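You operate a simulated robot arm through the tools that you are given. There is no shell and no other tool. Be economical: measure what you need, move in short steps, check, and stop when the job is done.

You run a simulated robot arm. Do the job below in one go: nothing can be reset, and whatever is moved stays where it is left.

Task
Take the measuring cup on the parts bench top and put it away on the service bench top. Stack the peg coil labelled "57" from the top of the dryer on top of the peg coil that says "75". Put the 22 bench coupler from the parts bench top on the top of the left wooden flap and the 27 bench coupler on the top of the right wooden flap. Do these in any order. Set down upright: measuring cup.

It is judged by the outcome, as a careful person would: the job done as asked, and still so three seconds after it is handed in. It fails if anything else is knocked over, pushed out of place, dropped, spilled or broken.

Robot
A 7-joint arm with a two-finger parallel gripper on a trunk, on a base that drives. Base frame: it is fixed to the floor where the robot stands at the start and does not move with it; the origin is under the middle of the robot, x ahead of it, y to its left, z up. Lengths are in mm, angles in degrees, forces in N, time in s.
With the tool pointing down near the work surface it reaches from about 380 to 880 mm from the robot's upright axis, wherever it stands. Its first joint turns from -166.0 to 166.0 degrees. Places, roughly: bench coupler [7000, -250, 750]; measuring cup [8000, 250, 750]; peg coil [8000, 3750, 1000]; service bench top [5700, -600, 800]; top of the left wooden flap [9300, 1300, 800]; top of the right wooden flap [8900, 1100, 800]. Payload 3.43 kg.
The TCP is the grasp point between the finger pads, 34 mm short of the fingertips. In the tool frame z runs along the fingers and y along their closing line. Largest opening 128 mm; finger width 24, thickness 12; the body of the gripper, 48 by 130 mm, starts 96 mm behind the TCP.
Orientation is that of the tool frame in the base frame, as [roll, pitch, yaw] about the fixed x, y, z axes, in that order (R = Rz(yaw) Ry(pitch) Rx(roll)). With the fingers straight down and closing along the base's y, the tool's x points along the base's -x, its y along +y and its z along -z.

Tools
- The arm moves only by the tool play_rows. Its argument "motion" is a list of rows, each an object of numbers (a shift or turn left out is 0, a gripper value left out holds the last): "x", "y", "z": the shift along the tool's x, y, z in units of 150 mm (1.0 is 150 mm); "rx", "ry", "rz": the turn, a rotation vector about the tool's x, y, z in units of 60 degrees (1.0 is 60 degrees); "hand": the finger opening in mm, from 0 to 128. In form: [{"x": .., "y": .., "z": .., "rx": .., "ry": .., "rz": .., "hand": ..}, ...]. A call has 1 to 10 rows; each row is the pose to reach, as a shift and turn from the pose commanded when the call began, along the tool's axes at that moment. A call with a number of a shift or a turn outside -1 to 1 is refused whole. Rows are played at 5 a second. More than 50 mm and 8.6 degrees between two rows, or a gripper value outside its range, and nothing of the call is played. A pose out of reach is approached as far as the arm can. The call stops where the force on the tool passes 40 N (or 10 N more than at its start, if that is more) or the arm is blocked; 0.2 s more then pass. The fingers move at their own pace (about 153 mm/s each) and stop on an object; they squeeze with about 26 N. The grip force told is the motor's: it shows also when the fingers shut on nothing. Time passes only in rows, and 0.2 s behind the last, so rows that repeat a pose let the fingers close. It gives the time, the measured TCP pose, the force on the tool (base axes), the opening and the grip force at its end, in the units of the frame above (readings bear some noise), with the torque about the TCP (base axes, N m) and any sound that the robot's microphone picked up.
- Cameras (640 x 400 px; columns grow to the right, rows downward): "scene" is now at [193.2, -18.8, 1588.1]; the picture's right is [-0.20, -0.98, 0.00], its down [-0.43, 0.09, -0.90] and it looks along [0.88, -0.18, -0.44] (base axes); focal length 251 px, centre (320, 200). "wrist" rides on the gripper at [76, -11, -160] in the tool frame; the picture's right is [0.15, 0.99, 0.00], its down [-0.88, 0.13, -0.46] and it looks along [-0.45, 0.07, 0.89] (tool axes); focal length 234 px, centre (320, 200). There is no depth. A picture from a camera that has moved, and an enlarged one, comes with that camera's place and axes in the base frame and with its lens.
- capture(camera): a new picture of that camera. The clock stands still meanwhile.
- steer(legs): drives the robot by 1 to 6 legs, each [ahead, turn to the left] in mm and degrees, along the robot's own axes; the way and the turn of a leg run together, so that a leg with both is an arc; at most 1500 mm and 180 degrees a leg. The arm and the cameras ride along, it lands a little off, and it stops where it bumps. It gives what a move gives.
- head_to(pan, tilt): turns the head with the scene camera to pan (to the left, within 132 degrees either way) and tilt (down, from -29 to 69), counted from straight ahead of the robot. It gives what a move gives.
- enlarge(camera, box): a new picture of the part [left, top, right, bottom] of that camera's present view, enlarged. The clock stands still meanwhile.
- sign_off(): hands the job in; it is judged then, once.

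Work in short steps. Places have to be worked out from the pictures, the camera data and where the tool is seen: move nearer, look again, correct. Check each grasp and each placing, and mend what went wrong. You have 165 turns and 128 pictures in all, those below and enlarged ones among them. Open the gripper and draw the arm clear of the work before you hand the job in, unless the task says otherwise; then end with one line.

The tools are called as name(argument=value, ...) on one line, values as JSON. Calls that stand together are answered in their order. play_rows: Moves the arm, as the interface text tells. Its arguments: {"type":"object","properties":{"motion":{"type":"array"}},"required":["motion"]} The other tools are called the same way: steer (legs) drives the base; head_to (pan, tilt) turns the head that bears the scene camera; capture (camera) takes a picture; enlarge (camera, box) takes an enlarged picture of a part of a camera's view; sign_off () hands the job in.

At the start:

```text
t: 0.0
ee_pos: [602.1, -227.3, 1129.5]
tool_rot: [179.9, 0.0, -180.0]
wrist_force: [-0.2, -0.2, 0.3]
wrist_torque: [0.0, 0.01, -0.03]
width: 127.7
grip_force: 0.0
robot x, y, heading: [-0.5, -1.5, -0.1]
head pan, tilt: [-11.7, 25.9]
```

scene: 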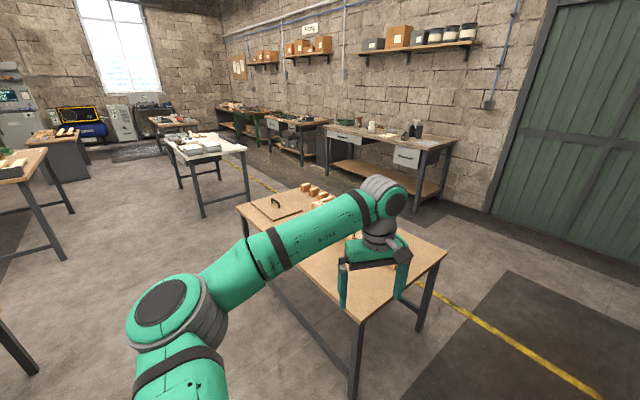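
wrist: 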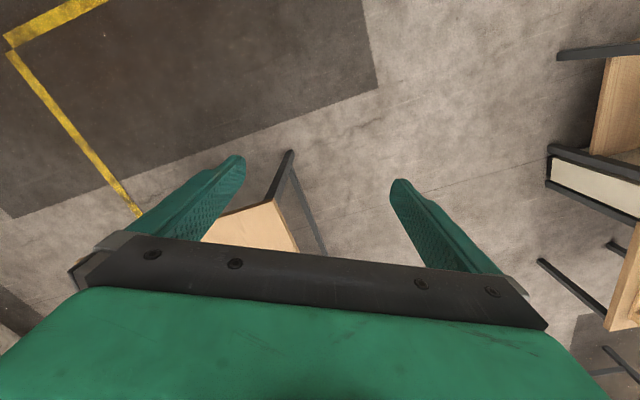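

I see a workshop with several benches; the targets are several metres ahead. I'll turn the head to look straight ahead with less tilt.

head_to(pan=0, tilt=12)

capture(camera="scene")

enlarge(camera="scene", box=[240, 120, 440, 245])

```text
t: 0.8
ee_pos: [602.1, -226.1, 1131.3]
tool_rot: [-180.0, 0.0, 179.9]
wrist_force: [0.1, 0.0, -0.2]
wrist_torque: [0.0, 0.04, -0.01]
width: 128.3
grip_force: 0.0
robot x, y, heading: [0.7, -0.5, -0.1]
head pan, tilt: [0.0, 12.0]
```

```text
125 pictures are left
camera scene: at [196.5, -0.3, 1610.6], right [0.0, -1.0, 0.0], down [-0.21, 0.0, -0.98], along [0.98, 0.0, -0.21], focal length 251 px, centre (320, 200)
```

scene: 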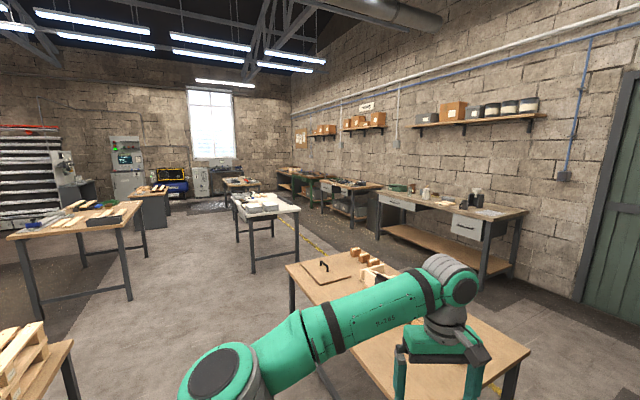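

```text
3.20 times, centred on (340, 182) of scene
camera zoom: at [196.5, -0.3, 1610.6], right [0.0, -1.0, 0.0], down [-0.21, 0.0, -0.98], along [0.98, 0.0, -0.21], focal length 802 px, centre (256, 256)
```

zoom: 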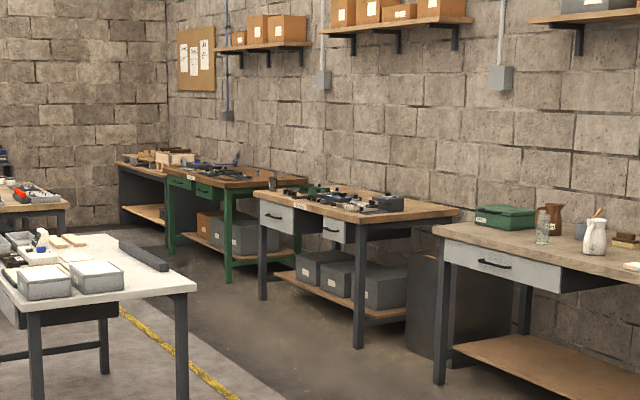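

From bearings, the benches run at about 28° to my heading; the dark-tool bench is the service bench, the green one the parts bench, the black far one has the flaps. I'll drive along the aisle left of the near table, then look.

steer(legs=[[0, 26], [1300, 0]])

head_to(pan=-40, tilt=25)

capture(camera="scene")

```text
t: 8.7
ee_pos: [1795.1, 626.9, 1130.1]
tool_rot: [180.0, 0.0, -153.7]
wrist_force: [0.9, -1.4, 0.3]
wrist_torque: [-0.02, 0.03, 0.0]
width: 128.0
grip_force: 0.0
robot x, y, heading: [1159.3, 559.4, 26.1]
head pan, tilt: [0.0, 12.0]
```

```text
t: 9.7
ee_pos: [1794.3, 625.4, 1130.6]
tool_rot: [179.9, 0.0, -153.7]
wrist_force: [0.3, 0.1, 0.8]
wrist_torque: [-0.06, 0.02, -0.01]
width: 128.1
grip_force: 0.1
robot x, y, heading: [1153.8, 565.8, 26.6]
head pan, tilt: [-40.0, 25.0]
```

```text
123 pictures are left
camera scene: at [1337.2, 587.5, 1589.6], right [-0.24, -0.97, 0.0], down [-0.41, 0.1, -0.91], along [0.88, -0.21, -0.42], focal length 251 px, centre (320, 200)
```

scene: 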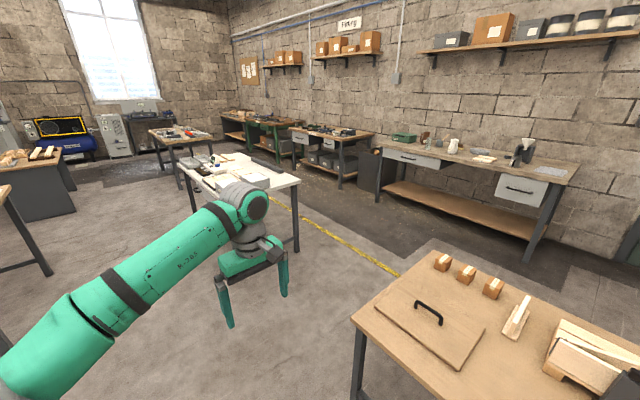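

The gap between the near table and the white table is about 1400 mm wide and clear. I'll go ahead to its middle, turn right through it, then turn along the wall aisle.

steer(legs=[[1240, 2], [0, -90], [1100, 0], [1150, 0], [0, 90]])

head_to(pan=-15, tilt=20)

capture(camera="scene")

```text
t: 35.2
ee_pos: [3971.0, -750.7, 1130.0]
tool_rot: [-179.9, -0.1, -151.9]
wrist_force: [0.0, -0.2, 0.3]
wrist_torque: [-0.01, -0.01, -0.01]
width: 127.9
grip_force: 0.0
robot x, y, heading: [3334.1, -829.2, 28.1]
head pan, tilt: [-40.0, 25.0]
```

```text
t: 36.1
ee_pos: [3972.9, -751.1, 1129.4]
tool_rot: [179.9, 0.0, -151.9]
wrist_force: [-0.3, 0.4, 0.4]
wrist_torque: [0.01, 0.01, 0.0]
width: 128.1
grip_force: 0.0
robot x, y, heading: [3336.4, -835.8, 28.3]
head pan, tilt: [-15.0, 20.0]
```

```text
122 pictures are left
camera scene: at [3515.8, -763.0, 1597.6], right [0.23, -0.97, 0.0], down [-0.33, -0.08, -0.94], along [0.92, 0.21, -0.34], focal length 251 px, centre (320, 200)
```

scene: 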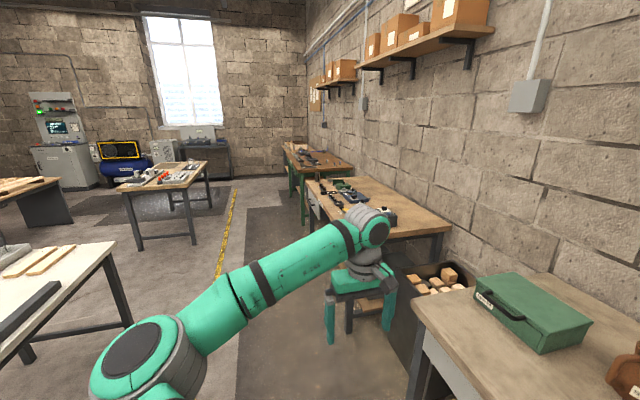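

Position is as planned in the aisle. I'll drive ahead alongside the service bench and look at it.

steer(legs=[[1200, 0], [1200, 0]])

head_to(pan=-50, tilt=35)

capture(camera="scene")

head_to(pan=-5, tilt=20)

capture(camera="scene")

```text
t: 47.8
ee_pos: [6083.4, 372.5, 1129.5]
tool_rot: [-179.9, 0.0, -151.7]
wrist_force: [0.7, 0.6, -1.3]
wrist_torque: [-0.01, -0.03, 0.02]
width: 127.8
grip_force: 0.1
robot x, y, heading: [5444.4, 290.9, 28.3]
head pan, tilt: [-15.0, 20.0]
```

```text
t: 48.8
ee_pos: [6083.6, 372.3, 1130.3]
tool_rot: [-180.0, -0.1, -151.8]
wrist_force: [-0.3, -0.2, 0.7]
wrist_torque: [0.04, -0.03, 0.01]
width: 128.3
grip_force: 0.2
robot x, y, heading: [5444.0, 288.9, 28.3]
head pan, tilt: [-50.0, 35.0]
```

```text
121 pictures are left
camera scene: at [5618.6, 304.5, 1573.8], right [-0.37, -0.93, 0.0], down [-0.53, 0.21, -0.82], along [0.76, -0.3, -0.57], focal length 251 px, centre (320, 200)
```

scene: 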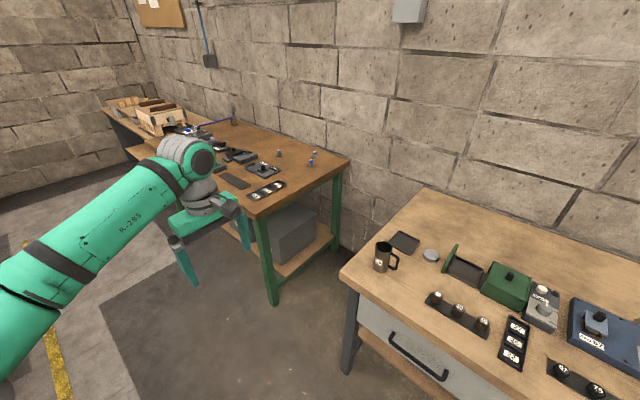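

```text
t: 50.0
ee_pos: [6083.5, 371.3, 1129.9]
tool_rot: [-180.0, 0.1, -151.9]
wrist_force: [0.0, -0.4, -0.3]
wrist_torque: [0.01, 0.0, 0.01]
width: 128.1
grip_force: 0.0
robot x, y, heading: [5443.0, 289.9, 28.4]
head pan, tilt: [-5.0, 20.0]
```

```text
120 pictures are left
camera scene: at [5622.4, 373.7, 1597.6], right [0.39, -0.92, 0.0], down [-0.31, -0.13, -0.94], along [0.86, 0.37, -0.34], focal length 251 px, centre (320, 200)
```

scene: 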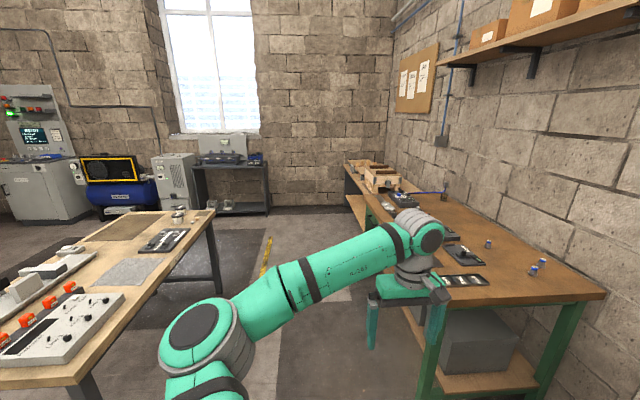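

The green bench holds many small items. I'll move up to it for a closer view.

steer(legs=[[1000, 0]])

head_to(pan=-35, tilt=35)

capture(camera="scene")

enlarge(camera="scene", box=[300, 80, 540, 230])

enlarge(camera="scene", box=[140, 60, 380, 210])

```text
t: 55.2
ee_pos: [6971.8, 857.4, 1129.8]
tool_rot: [-180.0, -0.1, -151.4]
wrist_force: [-0.3, -0.3, 0.3]
wrist_torque: [-0.01, 0.0, -0.05]
width: 128.0
grip_force: 0.2
robot x, y, heading: [6333.6, 770.7, 28.5]
head pan, tilt: [-5.0, 20.0]
```

```text
t: 56.1
ee_pos: [6971.6, 858.3, 1129.2]
tool_rot: [-179.9, 0.0, -151.5]
wrist_force: [-0.1, 0.2, -0.3]
wrist_torque: [-0.01, -0.02, 0.0]
width: 127.8
grip_force: 0.0
robot x, y, heading: [6332.1, 769.4, 28.5]
head pan, tilt: [-35.0, 35.0]
```

```text
119 pictures are left
camera scene: at [6513.1, 809.5, 1573.8], right [-0.11, -0.99, 0.0], down [-0.57, 0.06, -0.82], along [0.81, -0.09, -0.57], focal length 251 px, centre (320, 200)
```

scene: 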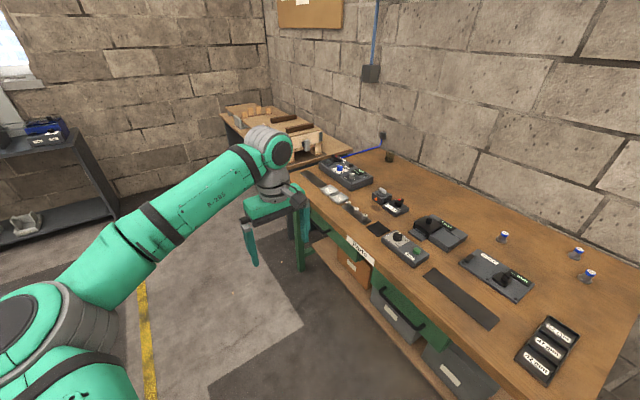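

```text
2.67 times, centred on (420, 155) of scene
camera zoom: at [6513.1, 809.5, 1573.8], right [-0.11, -0.99, 0.0], down [-0.57, 0.06, -0.82], along [0.81, -0.09, -0.57], focal length 668 px, centre (53, 320)
```

zoom: 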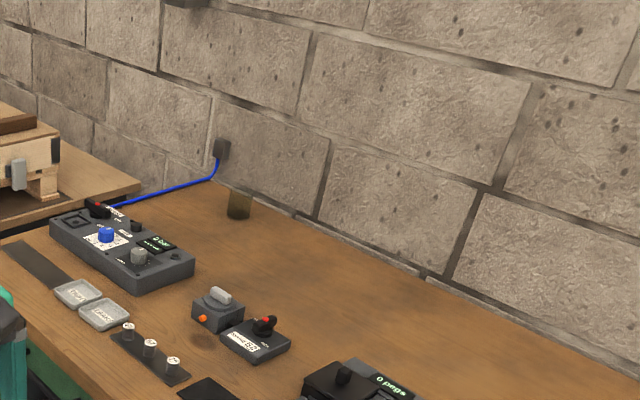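

```text
2.67 times, centred on (260, 135) of scene
camera zoom: at [6513.1, 809.5, 1573.8], right [-0.11, -0.99, 0.0], down [-0.57, 0.06, -0.82], along [0.81, -0.09, -0.57], focal length 668 px, centre (480, 373)
```

zoom: 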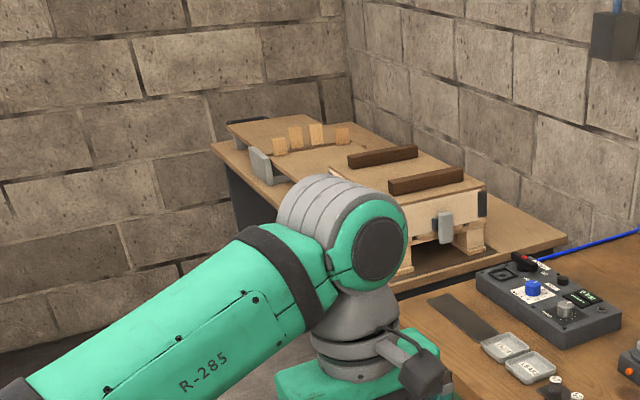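

I see small blue/white couplers at the right end, and a translucent cup at the back left. Let me zoom in on the couplers.

enlarge(camera="scene", box=[480, 215, 608, 295])

enlarge(camera="scene", box=[340, 130, 468, 210])

```text
5.00 times, centred on (544, 255) of scene
camera zoom: at [6513.1, 809.5, 1573.8], right [-0.11, -0.99, 0.0], down [-0.57, 0.06, -0.82], along [0.81, -0.09, -0.57], focal length 1253 px, centre (-800, -75)
```

zoom: 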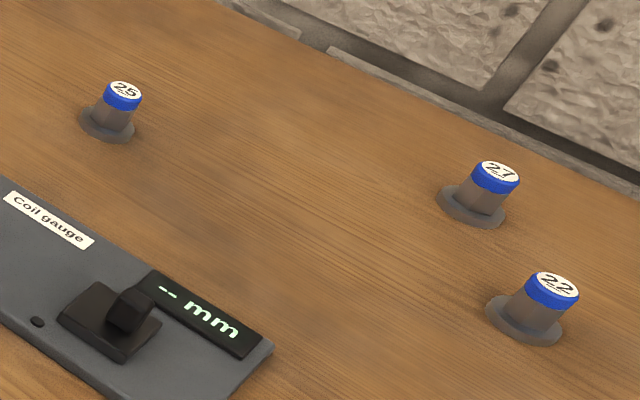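

```text
5.00 times, centred on (404, 170) of scene
camera zoom: at [6513.1, 809.5, 1573.8], right [-0.11, -0.99, 0.0], down [-0.57, 0.06, -0.82], along [0.81, -0.09, -0.57], focal length 1253 px, centre (-100, 350)
```

zoom: 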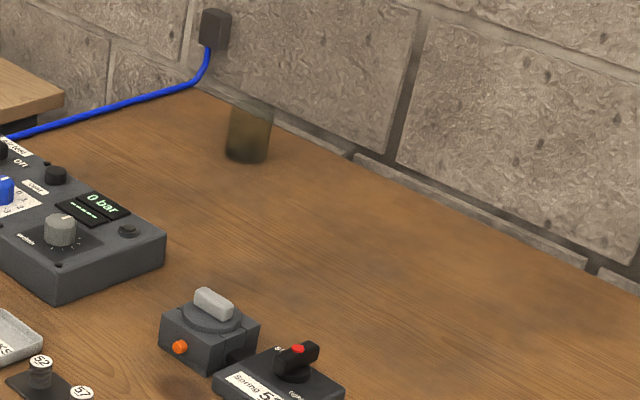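

Couplers read 25, 27, 22. The bench is deep, so I need to know how near the base can stand; I'll look down at my own base.

head_to(pan=-90, tilt=69)

capture(camera="scene")

capture(camera="wrist")

```text
t: 57.4
ee_pos: [6971.2, 856.9, 1131.2]
tool_rot: [180.0, 0.0, -151.4]
wrist_force: [0.3, -0.1, 0.5]
wrist_torque: [-0.03, -0.01, 0.02]
width: 128.2
grip_force: 0.0
robot x, y, heading: [6337.4, 765.8, 28.4]
head pan, tilt: [-90.0, 68.8]
```

```text
114 pictures are left
camera scene: at [6452.4, 770.2, 1530.1], right [-0.88, -0.48, 0.0], down [-0.45, 0.82, -0.36], along [0.17, -0.32, -0.93], focal length 251 px, centre (320, 200)
```

scene: 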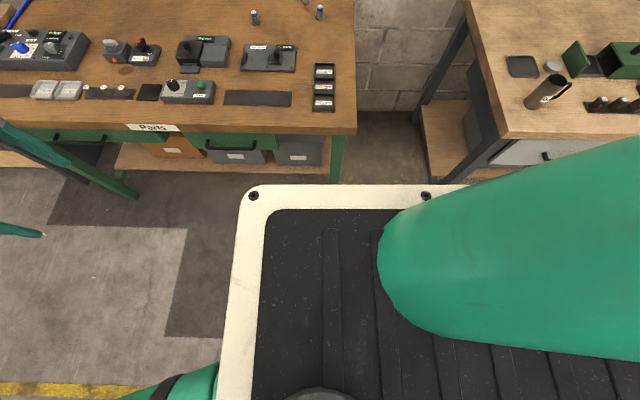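

```text
113 pictures are left
camera wrist: at [6910.9, 812.2, 1288.9], right [-0.6, 0.8, 0.0], down [0.71, 0.54, 0.46], along [0.36, 0.27, -0.89], focal length 234 px, centre (320, 200)
```

wrist: 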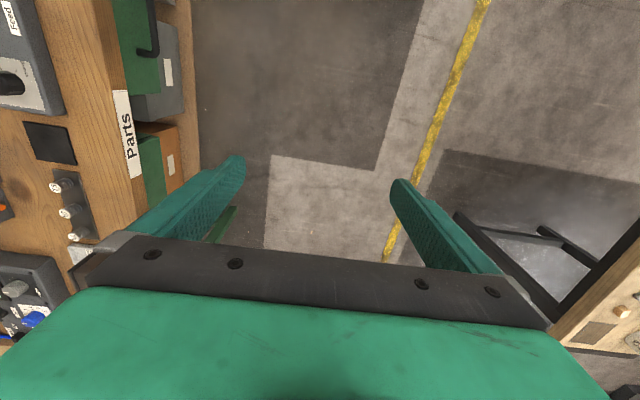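

A wide deck carries the robot; I need its height and extent. A second view from another pan gives parallax.

head_to(pan=-35, tilt=69)

capture(camera="scene")

head_to(pan=-130, tilt=60)

capture(camera="scene")

```text
t: 58.6
ee_pos: [6971.3, 856.6, 1129.6]
tool_rot: [-179.9, 0.0, -151.4]
wrist_force: [-0.9, 0.5, -0.5]
wrist_torque: [0.01, -0.04, -0.02]
width: 128.0
grip_force: 0.1
robot x, y, heading: [6335.4, 771.4, 28.6]
head pan, tilt: [-35.0, 68.8]
```

```text
112 pictures are left
camera scene: at [6481.1, 813.0, 1530.1], right [-0.11, -0.99, 0.0], down [-0.93, 0.1, -0.36], along [0.36, -0.04, -0.93], focal length 251 px, centre (320, 200)
```

scene: 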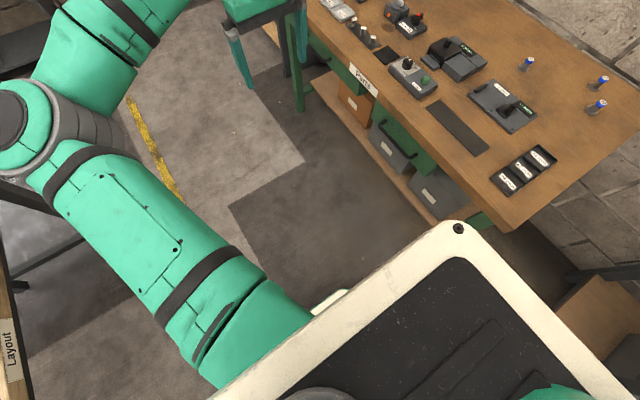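

```text
t: 60.3
ee_pos: [6971.6, 858.7, 1130.5]
tool_rot: [179.9, 0.0, -151.4]
wrist_force: [0.6, 0.9, 1.5]
wrist_torque: [0.0, -0.01, 0.04]
width: 128.2
grip_force: 0.0
robot x, y, heading: [6334.2, 768.3, 28.7]
head pan, tilt: [-130.0, 60.0]
```

```text
111 pictures are left
camera scene: at [6412.4, 753.9, 1539.5], right [-0.98, 0.2, 0.0], down [0.17, 0.85, -0.5], along [-0.1, -0.49, -0.87], focal length 251 px, centre (320, 200)
```

scene: 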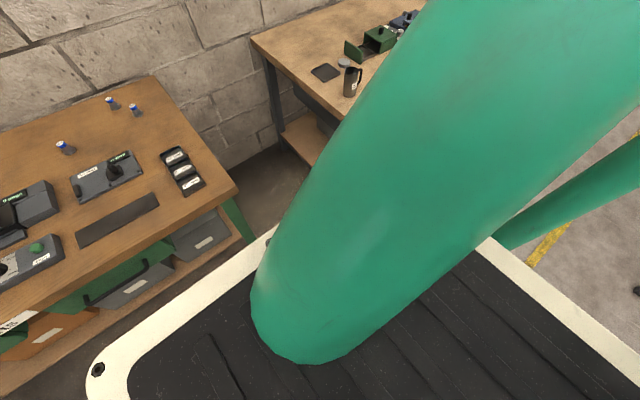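

The beige plate is just the trunk's shoulder plate (z≈1415), so the base footprint is still hidden. I'll tilt the tool back so that the wrist camera sees the base.

play_rows(motion=[{"ry": 0.14}, {"ry": 0.28}, {"ry": 0.42}, {"ry": 0.56}, {"ry": 0.7}, {"ry": 0.84}, {"ry": 0.98}])

capture(camera="wrist")

```text
t: 61.9
ee_pos: [6929.1, 857.8, 1128.7]
tool_rot: [-179.5, -58.1, -151.4]
wrist_force: [-0.9, -0.4, 2.2]
wrist_torque: [0.06, -0.17, 0.06]
width: 128.2
grip_force: 0.0
out of reach, approached as far as the arm can: row 7
robot x, y, heading: [6336.7, 771.9, 28.5]
head pan, tilt: [-130.0, 60.0]
```

```text
110 pictures are left
camera wrist: at [7017.2, 896.1, 1277.4], right [-0.55, 0.83, 0.12], down [0.68, 0.53, -0.51], along [-0.48, -0.2, -0.85], focal length 234 px, centre (320, 200)
```

wrist: 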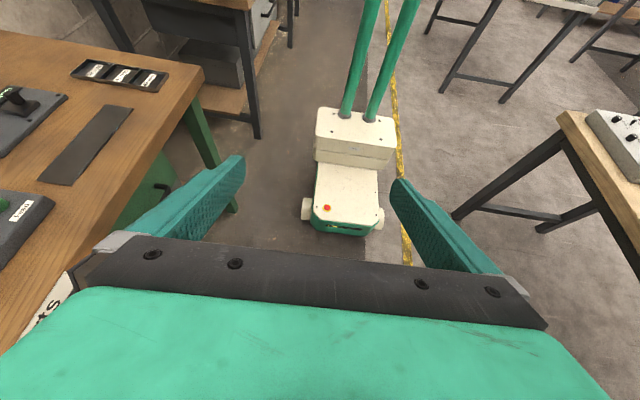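

The base is small (about ±210 mm wide, ~200 mm ahead of axis). I'll restore the tool and drive to face the parts bench near the couplers.

play_rows(motion=[{"ry": -0.14}, {"ry": -0.28}, {"ry": -0.42}, {"ry": -0.56}, {"ry": -0.7}, {"ry": -0.84}, {"ry": -0.97}])

steer(legs=[[110, 0], [0, -90], [290, 0]])

head_to(pan=0, tilt=50)

capture(camera="scene")

capture(camera="wrist")

```text
t: 63.5
ee_pos: [6929.7, 857.2, 1128.7]
tool_rot: [179.9, -0.6, -151.4]
wrist_force: [-0.4, -0.1, -0.3]
wrist_torque: [-0.03, 0.0, -0.01]
width: 128.1
grip_force: 0.1
robot x, y, heading: [6336.4, 771.6, 28.7]
head pan, tilt: [-130.0, 60.0]
```

```text
t: 70.6
ee_pos: [6682.6, -18.2, 1128.2]
tool_rot: [-180.0, -0.6, 120.4]
wrist_force: [0.8, -0.5, -0.3]
wrist_torque: [0.01, -0.02, -0.01]
width: 127.9
grip_force: 0.0
robot x, y, heading: [6576.4, 570.4, -59.7]
head pan, tilt: [-130.0, 60.0]
```

```text
t: 72.7
ee_pos: [6683.0, -19.5, 1128.1]
tool_rot: [180.0, -0.7, 120.4]
wrist_force: [0.1, -0.1, 0.0]
wrist_torque: [-0.03, -0.01, -0.01]
width: 127.7
grip_force: 0.0
robot x, y, heading: [6578.1, 573.2, -59.5]
head pan, tilt: [0.0, 50.0]
```

```text
109 pictures are left
camera scene: at [6667.3, 414.7, 1552.1], right [-0.86, -0.51, 0.0], down [-0.39, 0.66, -0.64], along [0.33, -0.55, -0.77], focal length 251 px, centre (320, 200)
```

scene: 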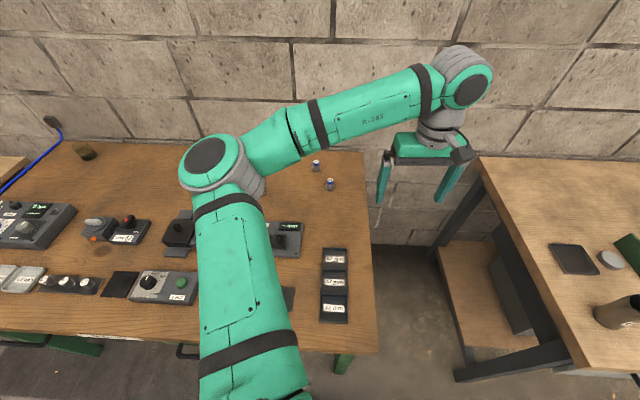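

```text
108 pictures are left
camera wrist: at [6636.1, 39.7, 1288.1], right [0.78, 0.63, 0.0], down [0.56, -0.7, 0.45], along [0.28, -0.35, -0.89], focal length 234 px, centre (320, 200)
```

wrist: 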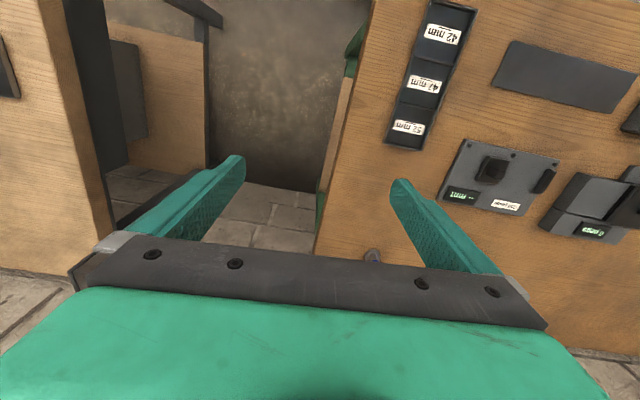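

Couplers triangulate to about 22 at (6967,-165) and 27 at (7062,-224), cap height ≈870. I'll edge 70 mm nearer and bring the tool above 22.

steer(legs=[[70, 0]])

play_rows(motion=[{"x": -0.2, "y": 0.2}, {"x": -0.4, "y": 0.4}, {"x": -0.6, "y": 0.6, "hand": 80}, {"x": -0.8, "y": 0.8}, {"x": -0.98, "y": 0.98}])

capture(camera="scene")

capture(camera="wrist")

```text
t: 73.7
ee_pos: [6718.7, -79.3, 1129.6]
tool_rot: [-180.0, -0.6, 120.4]
wrist_force: [-0.6, -0.3, -1.0]
wrist_torque: [0.02, 0.04, 0.0]
width: 127.9
grip_force: 0.1
robot x, y, heading: [6611.5, 512.6, -59.6]
head pan, tilt: [0.0, 50.0]
```

```text
t: 74.9
ee_pos: [6917.8, -132.1, 1129.9]
tool_rot: [-180.0, -0.6, 120.3]
wrist_force: [0.3, -0.6, -0.4]
wrist_torque: [-0.02, -0.04, 0.01]
width: 80.0
grip_force: 0.0
robot x, y, heading: [6611.1, 515.5, -59.6]
head pan, tilt: [0.0, 50.0]
```

```text
107 pictures are left
camera scene: at [6702.3, 355.0, 1552.1], right [-0.86, -0.51, 0.0], down [-0.39, 0.66, -0.64], along [0.33, -0.55, -0.77], focal length 251 px, centre (320, 200)
```

scene: 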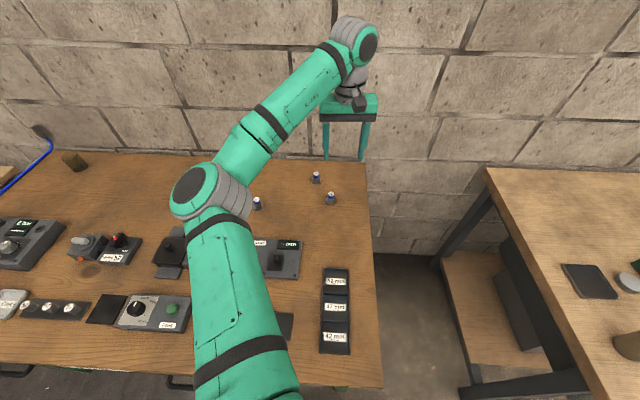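

```text
106 pictures are left
camera wrist: at [6870.7, -73.3, 1289.7], right [0.78, 0.63, 0.0], down [0.56, -0.7, 0.45], along [0.28, -0.35, -0.89], focal length 234 px, centre (320, 200)
```

wrist: 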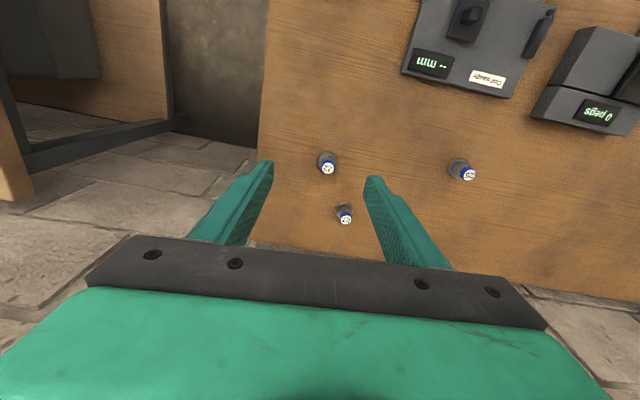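

Wrist view agrees: 22 at ≈(6971,-173). I'll align over it, lower to z≈985, and look again.

play_rows(motion=[{"x": -0.2, "y": 0.09, "z": 0.2}, {"x": -0.4, "y": 0.17, "z": 0.45}, {"x": -0.4, "y": 0.17, "z": 0.7}, {"x": -0.4, "y": 0.17, "z": 0.95}])

capture(camera="wrist")

enlarge(camera="scene", box=[260, 100, 420, 200])

```text
t: 75.9
ee_pos: [6969.5, -169.2, 985.4]
tool_rot: [-180.0, -0.5, 120.5]
wrist_force: [1.0, 0.4, -0.4]
wrist_torque: [-0.05, 0.03, 0.0]
width: 79.8
grip_force: 0.0
robot x, y, heading: [6611.1, 514.5, -59.3]
head pan, tilt: [0.0, 50.0]
```

```text
105 pictures are left
camera wrist: at [6922.4, -110.4, 1144.2], right [0.78, 0.63, 0.0], down [0.56, -0.7, 0.45], along [0.28, -0.35, -0.89], focal length 234 px, centre (320, 200)
```

wrist: 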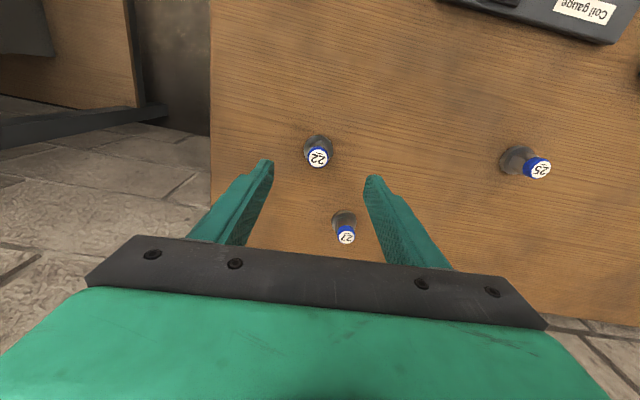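

```text
4.00 times, centred on (340, 150) of scene
camera zoom: at [6702.5, 355.1, 1552.1], right [-0.86, -0.51, 0.0], down [-0.39, 0.66, -0.64], along [0.33, -0.55, -0.77], focal length 1002 px, centre (240, 400)
```

zoom: 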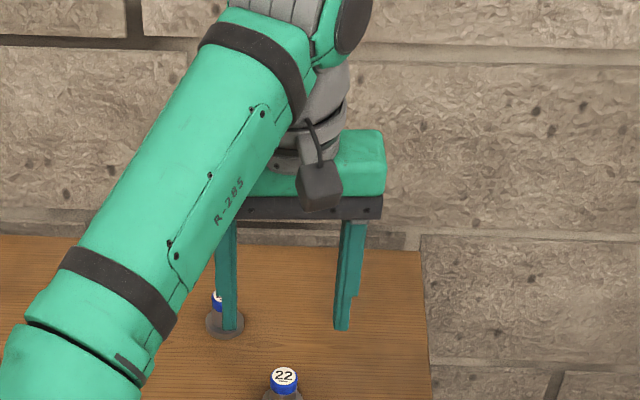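

22's cap top is at ≈(6968,-171,888), directly under the tool. I'll descend to z≈868 and close.

play_rows(motion=[{"z": 0.25}, {"z": 0.5}, {"z": 0.7}, {"z": 0.78}, {"z": 0.78, "hand": 0}, {"z": 0.78}, {"z": 0.78}])

capture(camera="wrist")

```text
t: 77.1
ee_pos: [6968.3, -169.8, 873.9]
tool_rot: [-179.9, -0.1, 120.4]
wrist_force: [-1.3, 3.3, 6.2]
wrist_torque: [-0.03, 0.14, -0.11]
width: 36.9
grip_force: 26.6
robot x, y, heading: [6610.1, 509.1, -59.6]
head pan, tilt: [0.0, 50.0]
stopped in row 5: the force on the tool passed its limit at 126 N (the readings are from after the stop); the commanded pose is now the measured one
```

```text
103 pictures are left
camera wrist: at [6921.6, -109.4, 1033.0], right [0.78, 0.63, 0.0], down [0.56, -0.69, 0.46], along [0.29, -0.35, -0.89], focal length 234 px, centre (320, 200)
```

wrist: 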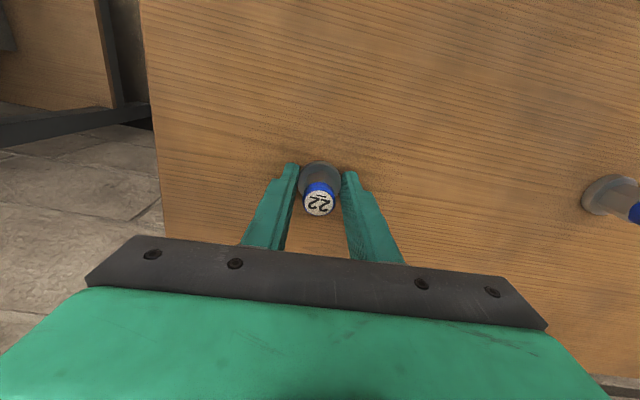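

The fingers stopped at 37 mm, apparently on the flange near the bench surface. I'll open, rise ~12 mm and close on the post/cap instead.

play_rows(motion=[{"hand": 60}, {"z": -0.04, "hand": 60}, {"z": -0.08, "hand": 60}, {"z": -0.08, "hand": 0}, {"z": -0.08}, {"z": -0.08}])

capture(camera="wrist")

```text
t: 78.5
ee_pos: [6969.4, -169.2, 886.5]
tool_rot: [180.0, -0.1, 120.4]
wrist_force: [-0.1, 0.1, 0.1]
wrist_torque: [0.02, -0.02, 0.0]
width: 24.9
grip_force: 26.0
robot x, y, heading: [6613.2, 509.6, -59.4]
head pan, tilt: [0.0, 50.0]
```

```text
102 pictures are left
camera wrist: at [6922.3, -109.0, 1044.5], right [0.78, 0.63, 0.0], down [0.56, -0.69, 0.45], along [0.29, -0.35, -0.89], focal length 234 px, centre (320, 200)
```

wrist: 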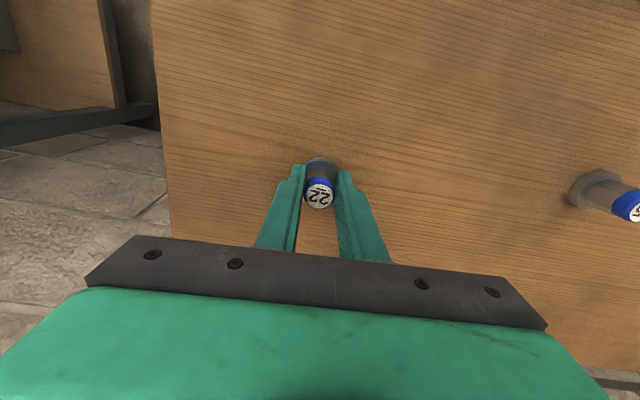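

Gripped on the 25 mm post. Lift 150 mm and check.

play_rows(motion=[{"z": -0.2}, {"z": -0.5}, {"z": -0.8}, {"z": -1.0}, {"z": -1.0, "x": 0.2}])

capture(camera="wrist")

```text
t: 79.7
ee_pos: [6955.5, -143.4, 1034.7]
tool_rot: [-180.0, -0.1, 120.4]
wrist_force: [-0.6, -0.3, -0.5]
wrist_torque: [0.04, -0.03, 0.02]
width: 25.2
grip_force: 25.8
robot x, y, heading: [6614.5, 514.9, -59.6]
head pan, tilt: [0.0, 50.0]
```

```text
101 pictures are left
camera wrist: at [6907.6, -83.1, 1193.5], right [0.78, 0.63, 0.0], down [0.56, -0.69, 0.45], along [0.28, -0.35, -0.89], focal length 234 px, centre (320, 200)
```

wrist: 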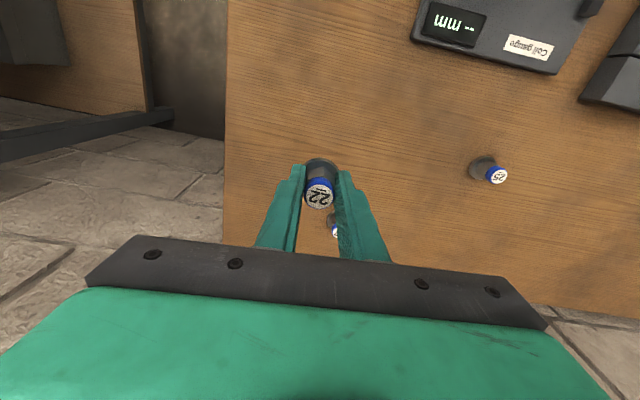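

22 is held. I'll raise a bit more, back out, turn along the aisle and drive toward the flap bench, then look.

play_rows(motion=[{"z": -0.3, "x": 0.3}, {"z": -0.6, "x": 0.6}, {"z": -0.8, "x": 0.9}])

steer(legs=[[-330, 0], [0, 88], [1400, 0]])

head_to(pan=-30, tilt=30)

capture(camera="scene")

```text
refused: row 1 steps farther than a row can; nothing moved
```

```text
t: 92.6
ee_pos: [8321.5, 1778.0, 1034.5]
tool_rot: [-180.0, -0.1, -151.4]
wrist_force: [-0.6, -0.2, -0.6]
wrist_torque: [-0.04, 0.0, 0.0]
width: 24.6
grip_force: 25.5
robot x, y, heading: [7653.6, 1453.3, 28.7]
head pan, tilt: [0.0, 50.0]
```

```text
t: 93.5
ee_pos: [8321.9, 1779.5, 1034.2]
tool_rot: [-180.0, -0.1, -151.3]
wrist_force: [-0.4, -0.6, -1.4]
wrist_torque: [-0.01, -0.01, 0.01]
width: 25.0
grip_force: 26.0
robot x, y, heading: [7656.4, 1452.8, 28.7]
head pan, tilt: [-30.0, 30.0]
```

```text
100 pictures are left
camera scene: at [7836.8, 1503.1, 1581.5], right [-0.02, -1.0, 0.0], down [-0.5, 0.01, -0.87], along [0.87, -0.02, -0.5], focal length 251 px, centre (320, 200)
```

scene: 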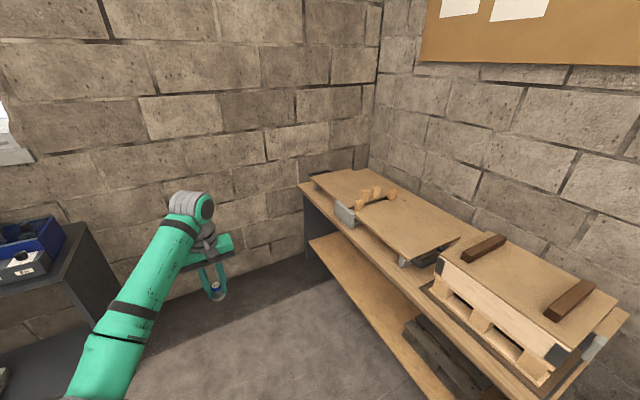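

I see a board in two panels with wooden blocks between them, and a boxed jig at right. Zoom in to understand the flaps.

enlarge(camera="scene", box=[290, 150, 498, 280])

enlarge(camera="scene", box=[400, 210, 640, 360])

```text
3.08 times, centred on (394, 215) of scene
camera zoom: at [7836.8, 1503.1, 1581.5], right [-0.02, -1.0, 0.0], down [-0.5, 0.01, -0.87], along [0.87, -0.02, -0.5], focal length 771 px, centre (92, 154)
```

zoom: 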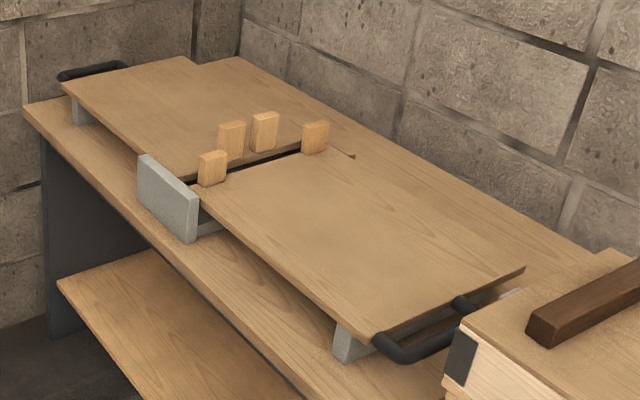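

```text
2.67 times, centred on (520, 285) of scene
camera zoom: at [7836.8, 1503.1, 1581.5], right [-0.02, -1.0, 0.0], down [-0.5, 0.01, -0.87], along [0.87, -0.02, -0.5], focal length 668 px, centre (-213, -27)
```

zoom: 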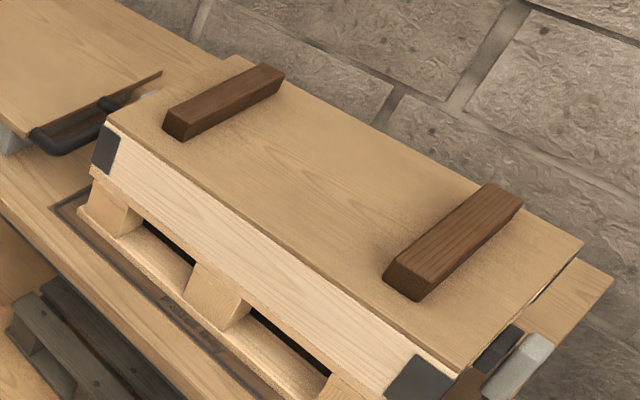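

The jig has a left flap (≈u-far) and a right flap, each sitting on grey supports with handles. I'll drive to a spot from which I can reach both, arriving obliquely.

steer(legs=[[600, 0], [0, -50], [200, 0]])

head_to(pan=-10, tilt=45)

capture(camera="scene")

capture(camera="wrist")

```text
t: 100.7
ee_pos: [9044.0, 1370.7, 1034.8]
tool_rot: [-179.9, -0.1, 158.9]
wrist_force: [-0.4, -0.5, -1.7]
wrist_torque: [-0.03, 0.02, 0.03]
width: 25.1
grip_force: 25.8
robot x, y, heading: [8367.7, 1671.3, -20.8]
head pan, tilt: [-30.0, 30.0]
```

```text
t: 101.5
ee_pos: [9043.1, 1371.3, 1034.4]
tool_rot: [-180.0, -0.1, 158.8]
wrist_force: [-0.2, -0.4, -0.8]
wrist_torque: [-0.01, 0.0, -0.02]
width: 25.2
grip_force: 26.3
robot x, y, heading: [8368.0, 1672.9, -20.9]
head pan, tilt: [-10.0, 45.0]
```

```text
97 pictures are left
camera scene: at [8532.6, 1590.7, 1559.0], right [-0.52, -0.86, 0.0], down [-0.61, 0.36, -0.71], along [0.61, -0.36, -0.71], focal length 251 px, centre (320, 200)
```

scene: 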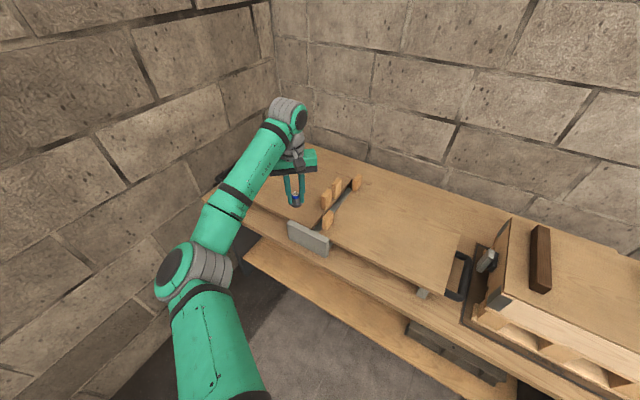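

```text
96 pictures are left
camera wrist: at [8968.8, 1388.4, 1193.4], right [0.22, 0.98, 0.0], down [0.87, -0.2, 0.45], along [0.44, -0.1, -0.89], focal length 234 px, centre (320, 200)
```

wrist: 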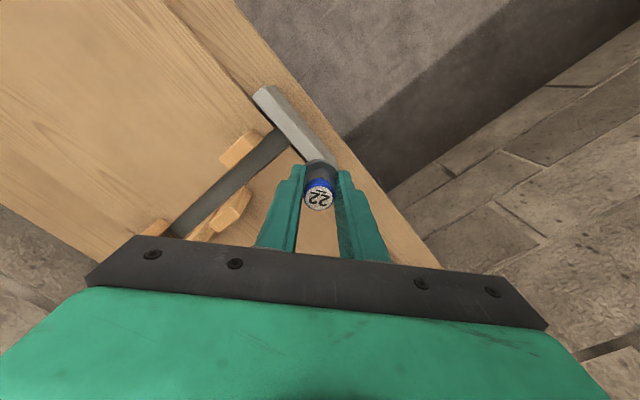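

Let me zoom for precise flap corners and heights.

enlarge(camera="scene", box=[200, 140, 488, 320])

```text
2.22 times, centred on (344, 230) of scene
camera zoom: at [8532.6, 1590.7, 1559.0], right [-0.52, -0.86, 0.0], down [-0.61, 0.36, -0.71], along [0.61, -0.36, -0.71], focal length 557 px, centre (267, 133)
```

zoom: 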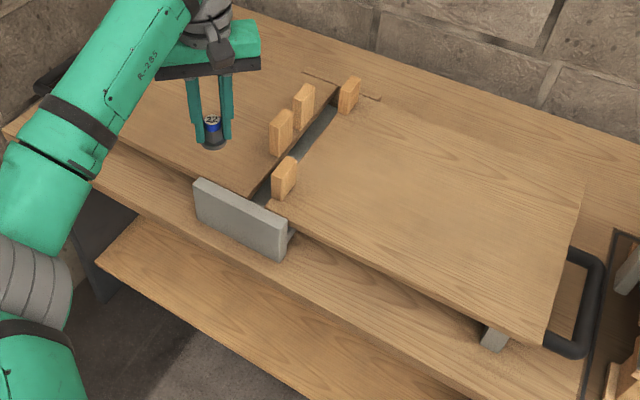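

The flap surface is at z≈829; right flap centre ≈(8893,1072), left flap centre ≈(9338,1294). I'll drive 130 mm closer to reach well onto the left flap.

steer(legs=[[130, 0]])

play_rows(motion=[{"x": -0.25}, {"x": -0.5}, {"x": -0.72}])

capture(camera="wrist")

capture(camera="scene")

```text
t: 102.8
ee_pos: [9164.9, 1322.8, 1034.1]
tool_rot: [180.0, -0.1, 158.8]
wrist_force: [0.3, 0.7, -1.9]
wrist_torque: [0.03, 0.01, 0.01]
width: 25.1
grip_force: 25.5
robot x, y, heading: [8492.1, 1621.0, -21.1]
head pan, tilt: [-10.0, 45.0]
```

```text
t: 103.6
ee_pos: [9266.1, 1285.2, 1038.1]
tool_rot: [-180.0, -0.1, 158.7]
wrist_force: [0.3, 0.2, -1.2]
wrist_torque: [-0.07, 0.05, -0.02]
width: 25.3
grip_force: 26.1
robot x, y, heading: [8487.5, 1624.8, -21.1]
head pan, tilt: [-10.0, 45.0]
```

```text
94 pictures are left
camera wrist: at [9191.5, 1301.1, 1196.1], right [0.22, 0.97, 0.0], down [0.87, -0.2, 0.45], along [0.44, -0.1, -0.89], focal length 234 px, centre (320, 200)
```

wrist: 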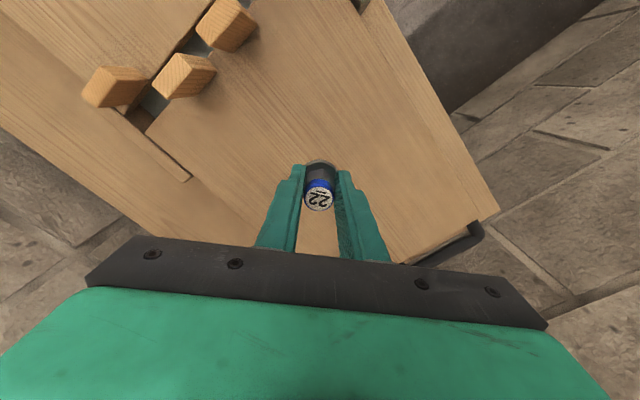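

```text
93 pictures are left
camera scene: at [8654.9, 1543.8, 1559.0], right [-0.52, -0.86, 0.0], down [-0.61, 0.36, -0.71], along [0.61, -0.36, -0.71], focal length 251 px, centre (320, 200)
```

scene: 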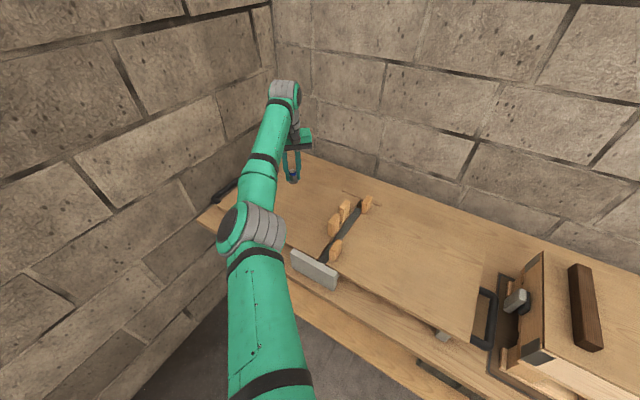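

The coupler hangs over the middle of the left flap. I'll descend to just above, then go on in small guarded steps.

play_rows(motion=[{"z": 0.25}, {"z": 0.5}, {"z": 0.75}, {"z": 0.9}, {"z": 0.94}, {"z": 0.97}, {"z": 1.0}])

play_rows(motion=[{"z": 0.015}, {"z": 0.03}, {"z": 0.045}, {"z": 0.06}, {"z": 0.075}, {"z": 0.09}, {"z": 0.105}])

```text
t: 105.2
ee_pos: [9266.6, 1284.5, 882.4]
tool_rot: [-180.0, -0.1, 158.8]
wrist_force: [-0.5, 0.1, -1.0]
wrist_torque: [0.02, 0.02, -0.01]
width: 25.0
grip_force: 26.2
robot x, y, heading: [8490.4, 1624.5, -21.1]
head pan, tilt: [-10.0, 45.0]
```

```text
t: 106.8
ee_pos: [9266.9, 1283.4, 871.9]
tool_rot: [-180.0, 0.1, 158.7]
wrist_force: [-0.4, -0.4, 27.6]
wrist_torque: [-0.09, -0.04, 0.01]
width: 25.3
grip_force: 26.0
robot x, y, heading: [8490.1, 1619.4, -21.4]
head pan, tilt: [-10.0, 45.0]
```

Contact at z≈873 (27 N). I'll ease off slightly, open, and withdraw upward.

play_rows(motion=[{"z": -0.02}, {"z": -0.03}, {"z": -0.03, "hand": 60}, {"z": -0.03, "hand": 60}, {"z": -0.2}, {"z": -0.5}, {"z": -0.8}, {"z": -1.0}])

capture(camera="wrist")

```text
t: 108.6
ee_pos: [9265.8, 1283.0, 1016.7]
tool_rot: [-179.9, -0.1, 158.8]
wrist_force: [-0.3, 0.0, -0.2]
wrist_torque: [0.01, 0.01, -0.03]
width: 60.0
grip_force: 0.2
robot x, y, heading: [8490.0, 1623.3, -21.3]
head pan, tilt: [-10.0, 45.0]
```

```text
92 pictures are left
camera wrist: at [9192.0, 1299.4, 1175.6], right [0.22, 0.98, 0.0], down [0.87, -0.2, 0.45], along [0.44, -0.1, -0.89], focal length 234 px, centre (320, 200)
```

wrist: 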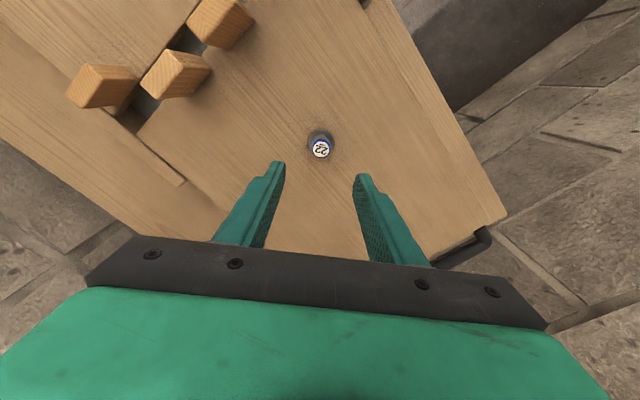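

22 stands on the left flap. Now back out to the parts bench for coupler 27.

steer(legs=[[-330, 0], [0, 50], [-1000, 0], [-900, 0], [0, -89], [300, 0]])

capture(camera="wrist")

```text
t: 128.2
ee_pos: [7000.1, -170.1, 1015.2]
tool_rot: [-180.0, -0.1, 116.2]
wrist_force: [-0.1, -0.8, 0.5]
wrist_torque: [-0.01, 0.01, 0.0]
width: 60.0
grip_force: 0.1
robot x, y, heading: [6660.1, 605.6, -63.6]
head pan, tilt: [-10.0, 45.0]
```

```text
91 pictures are left
camera wrist: at [6957.6, -106.9, 1175.4], right [0.82, 0.57, 0.0], down [0.51, -0.73, 0.45], along [0.26, -0.37, -0.89], focal length 234 px, centre (320, 200)
```

wrist: 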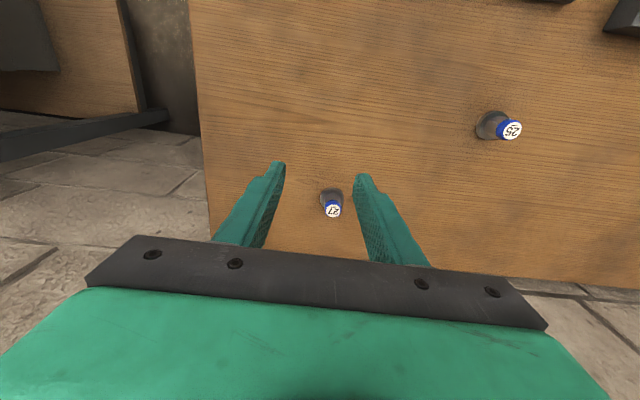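

27's cap is at ≈(7064,-226). I'll drive 70 mm nearer, align and descend part way, and verify.

steer(legs=[[70, 0]])

play_rows(motion=[{"x": -0.055, "y": 0.22}, {"x": -0.055, "y": 0.22, "z": 0.2}, {"x": -0.055, "y": 0.22, "z": 0.4}])

capture(camera="wrist")

```text
t: 129.2
ee_pos: [7033.8, -232.9, 1016.8]
tool_rot: [179.9, -0.2, 116.3]
wrist_force: [0.3, -0.9, -0.1]
wrist_torque: [0.03, -0.01, 0.01]
width: 59.8
grip_force: 0.0
robot x, y, heading: [6692.3, 544.5, -63.5]
head pan, tilt: [-10.0, 45.0]
```

```text
t: 130.0
ee_pos: [7066.8, -227.4, 957.5]
tool_rot: [-180.0, 0.0, 116.1]
wrist_force: [-0.4, -0.1, -0.2]
wrist_torque: [-0.02, 0.0, 0.01]
width: 59.9
grip_force: 0.0
robot x, y, heading: [6689.4, 543.2, -63.6]
head pan, tilt: [-10.0, 45.0]
```

```text
90 pictures are left
camera wrist: at [7022.9, -163.0, 1116.8], right [0.82, 0.57, 0.0], down [0.51, -0.73, 0.46], along [0.26, -0.37, -0.89], focal length 234 px, centre (320, 200)
```

wrist: 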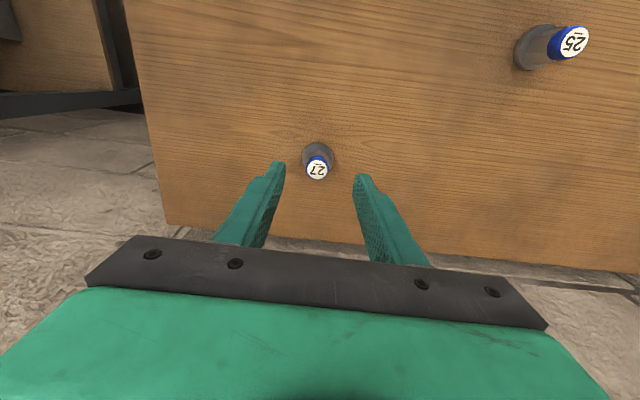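

Aligned. Descend to z≈886, close and lift.

play_rows(motion=[{"z": 0.15}, {"z": 0.3}, {"z": 0.42}, {"z": 0.475}, {"z": 0.475, "hand": 0}, {"z": 0.475}, {"z": 0.475}, {"z": 0.3}, {"z": 0.0}, {"z": -0.3}])

capture(camera="wrist")

```text
t: 132.2
ee_pos: [7065.6, -226.8, 1002.0]
tool_rot: [-180.0, -0.1, 116.3]
wrist_force: [0.8, -0.3, -1.1]
wrist_torque: [-0.02, 0.03, -0.01]
width: 25.0
grip_force: 25.8
robot x, y, heading: [6694.7, 538.3, -63.4]
head pan, tilt: [-10.0, 45.0]
```

```text
89 pictures are left
camera wrist: at [7022.0, -163.4, 1161.0], right [0.82, 0.57, 0.0], down [0.51, -0.73, 0.45], along [0.26, -0.37, -0.89], focal length 234 px, centre (320, 200)
```

wrist: 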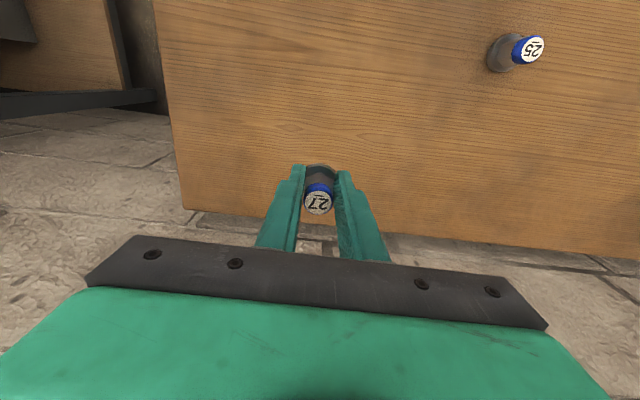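

27 is held. Raise and drive to the flap bench, aiming the tool at the right flap's middle.

play_rows(motion=[{"z": -0.3}, {"z": -0.55}])

steer(legs=[[-350, 0], [0, 92], [1540, 0]])

```text
t: 132.8
ee_pos: [7066.6, -227.6, 1084.2]
tool_rot: [-180.0, -0.2, 116.3]
wrist_force: [0.0, -0.1, -2.2]
wrist_torque: [0.02, 0.0, -0.01]
width: 24.7
grip_force: 26.4
robot x, y, heading: [6690.7, 538.8, -63.5]
head pan, tilt: [-10.0, 45.0]
```

```text
refused: 1540 is not a number from -1500 to 1500
```

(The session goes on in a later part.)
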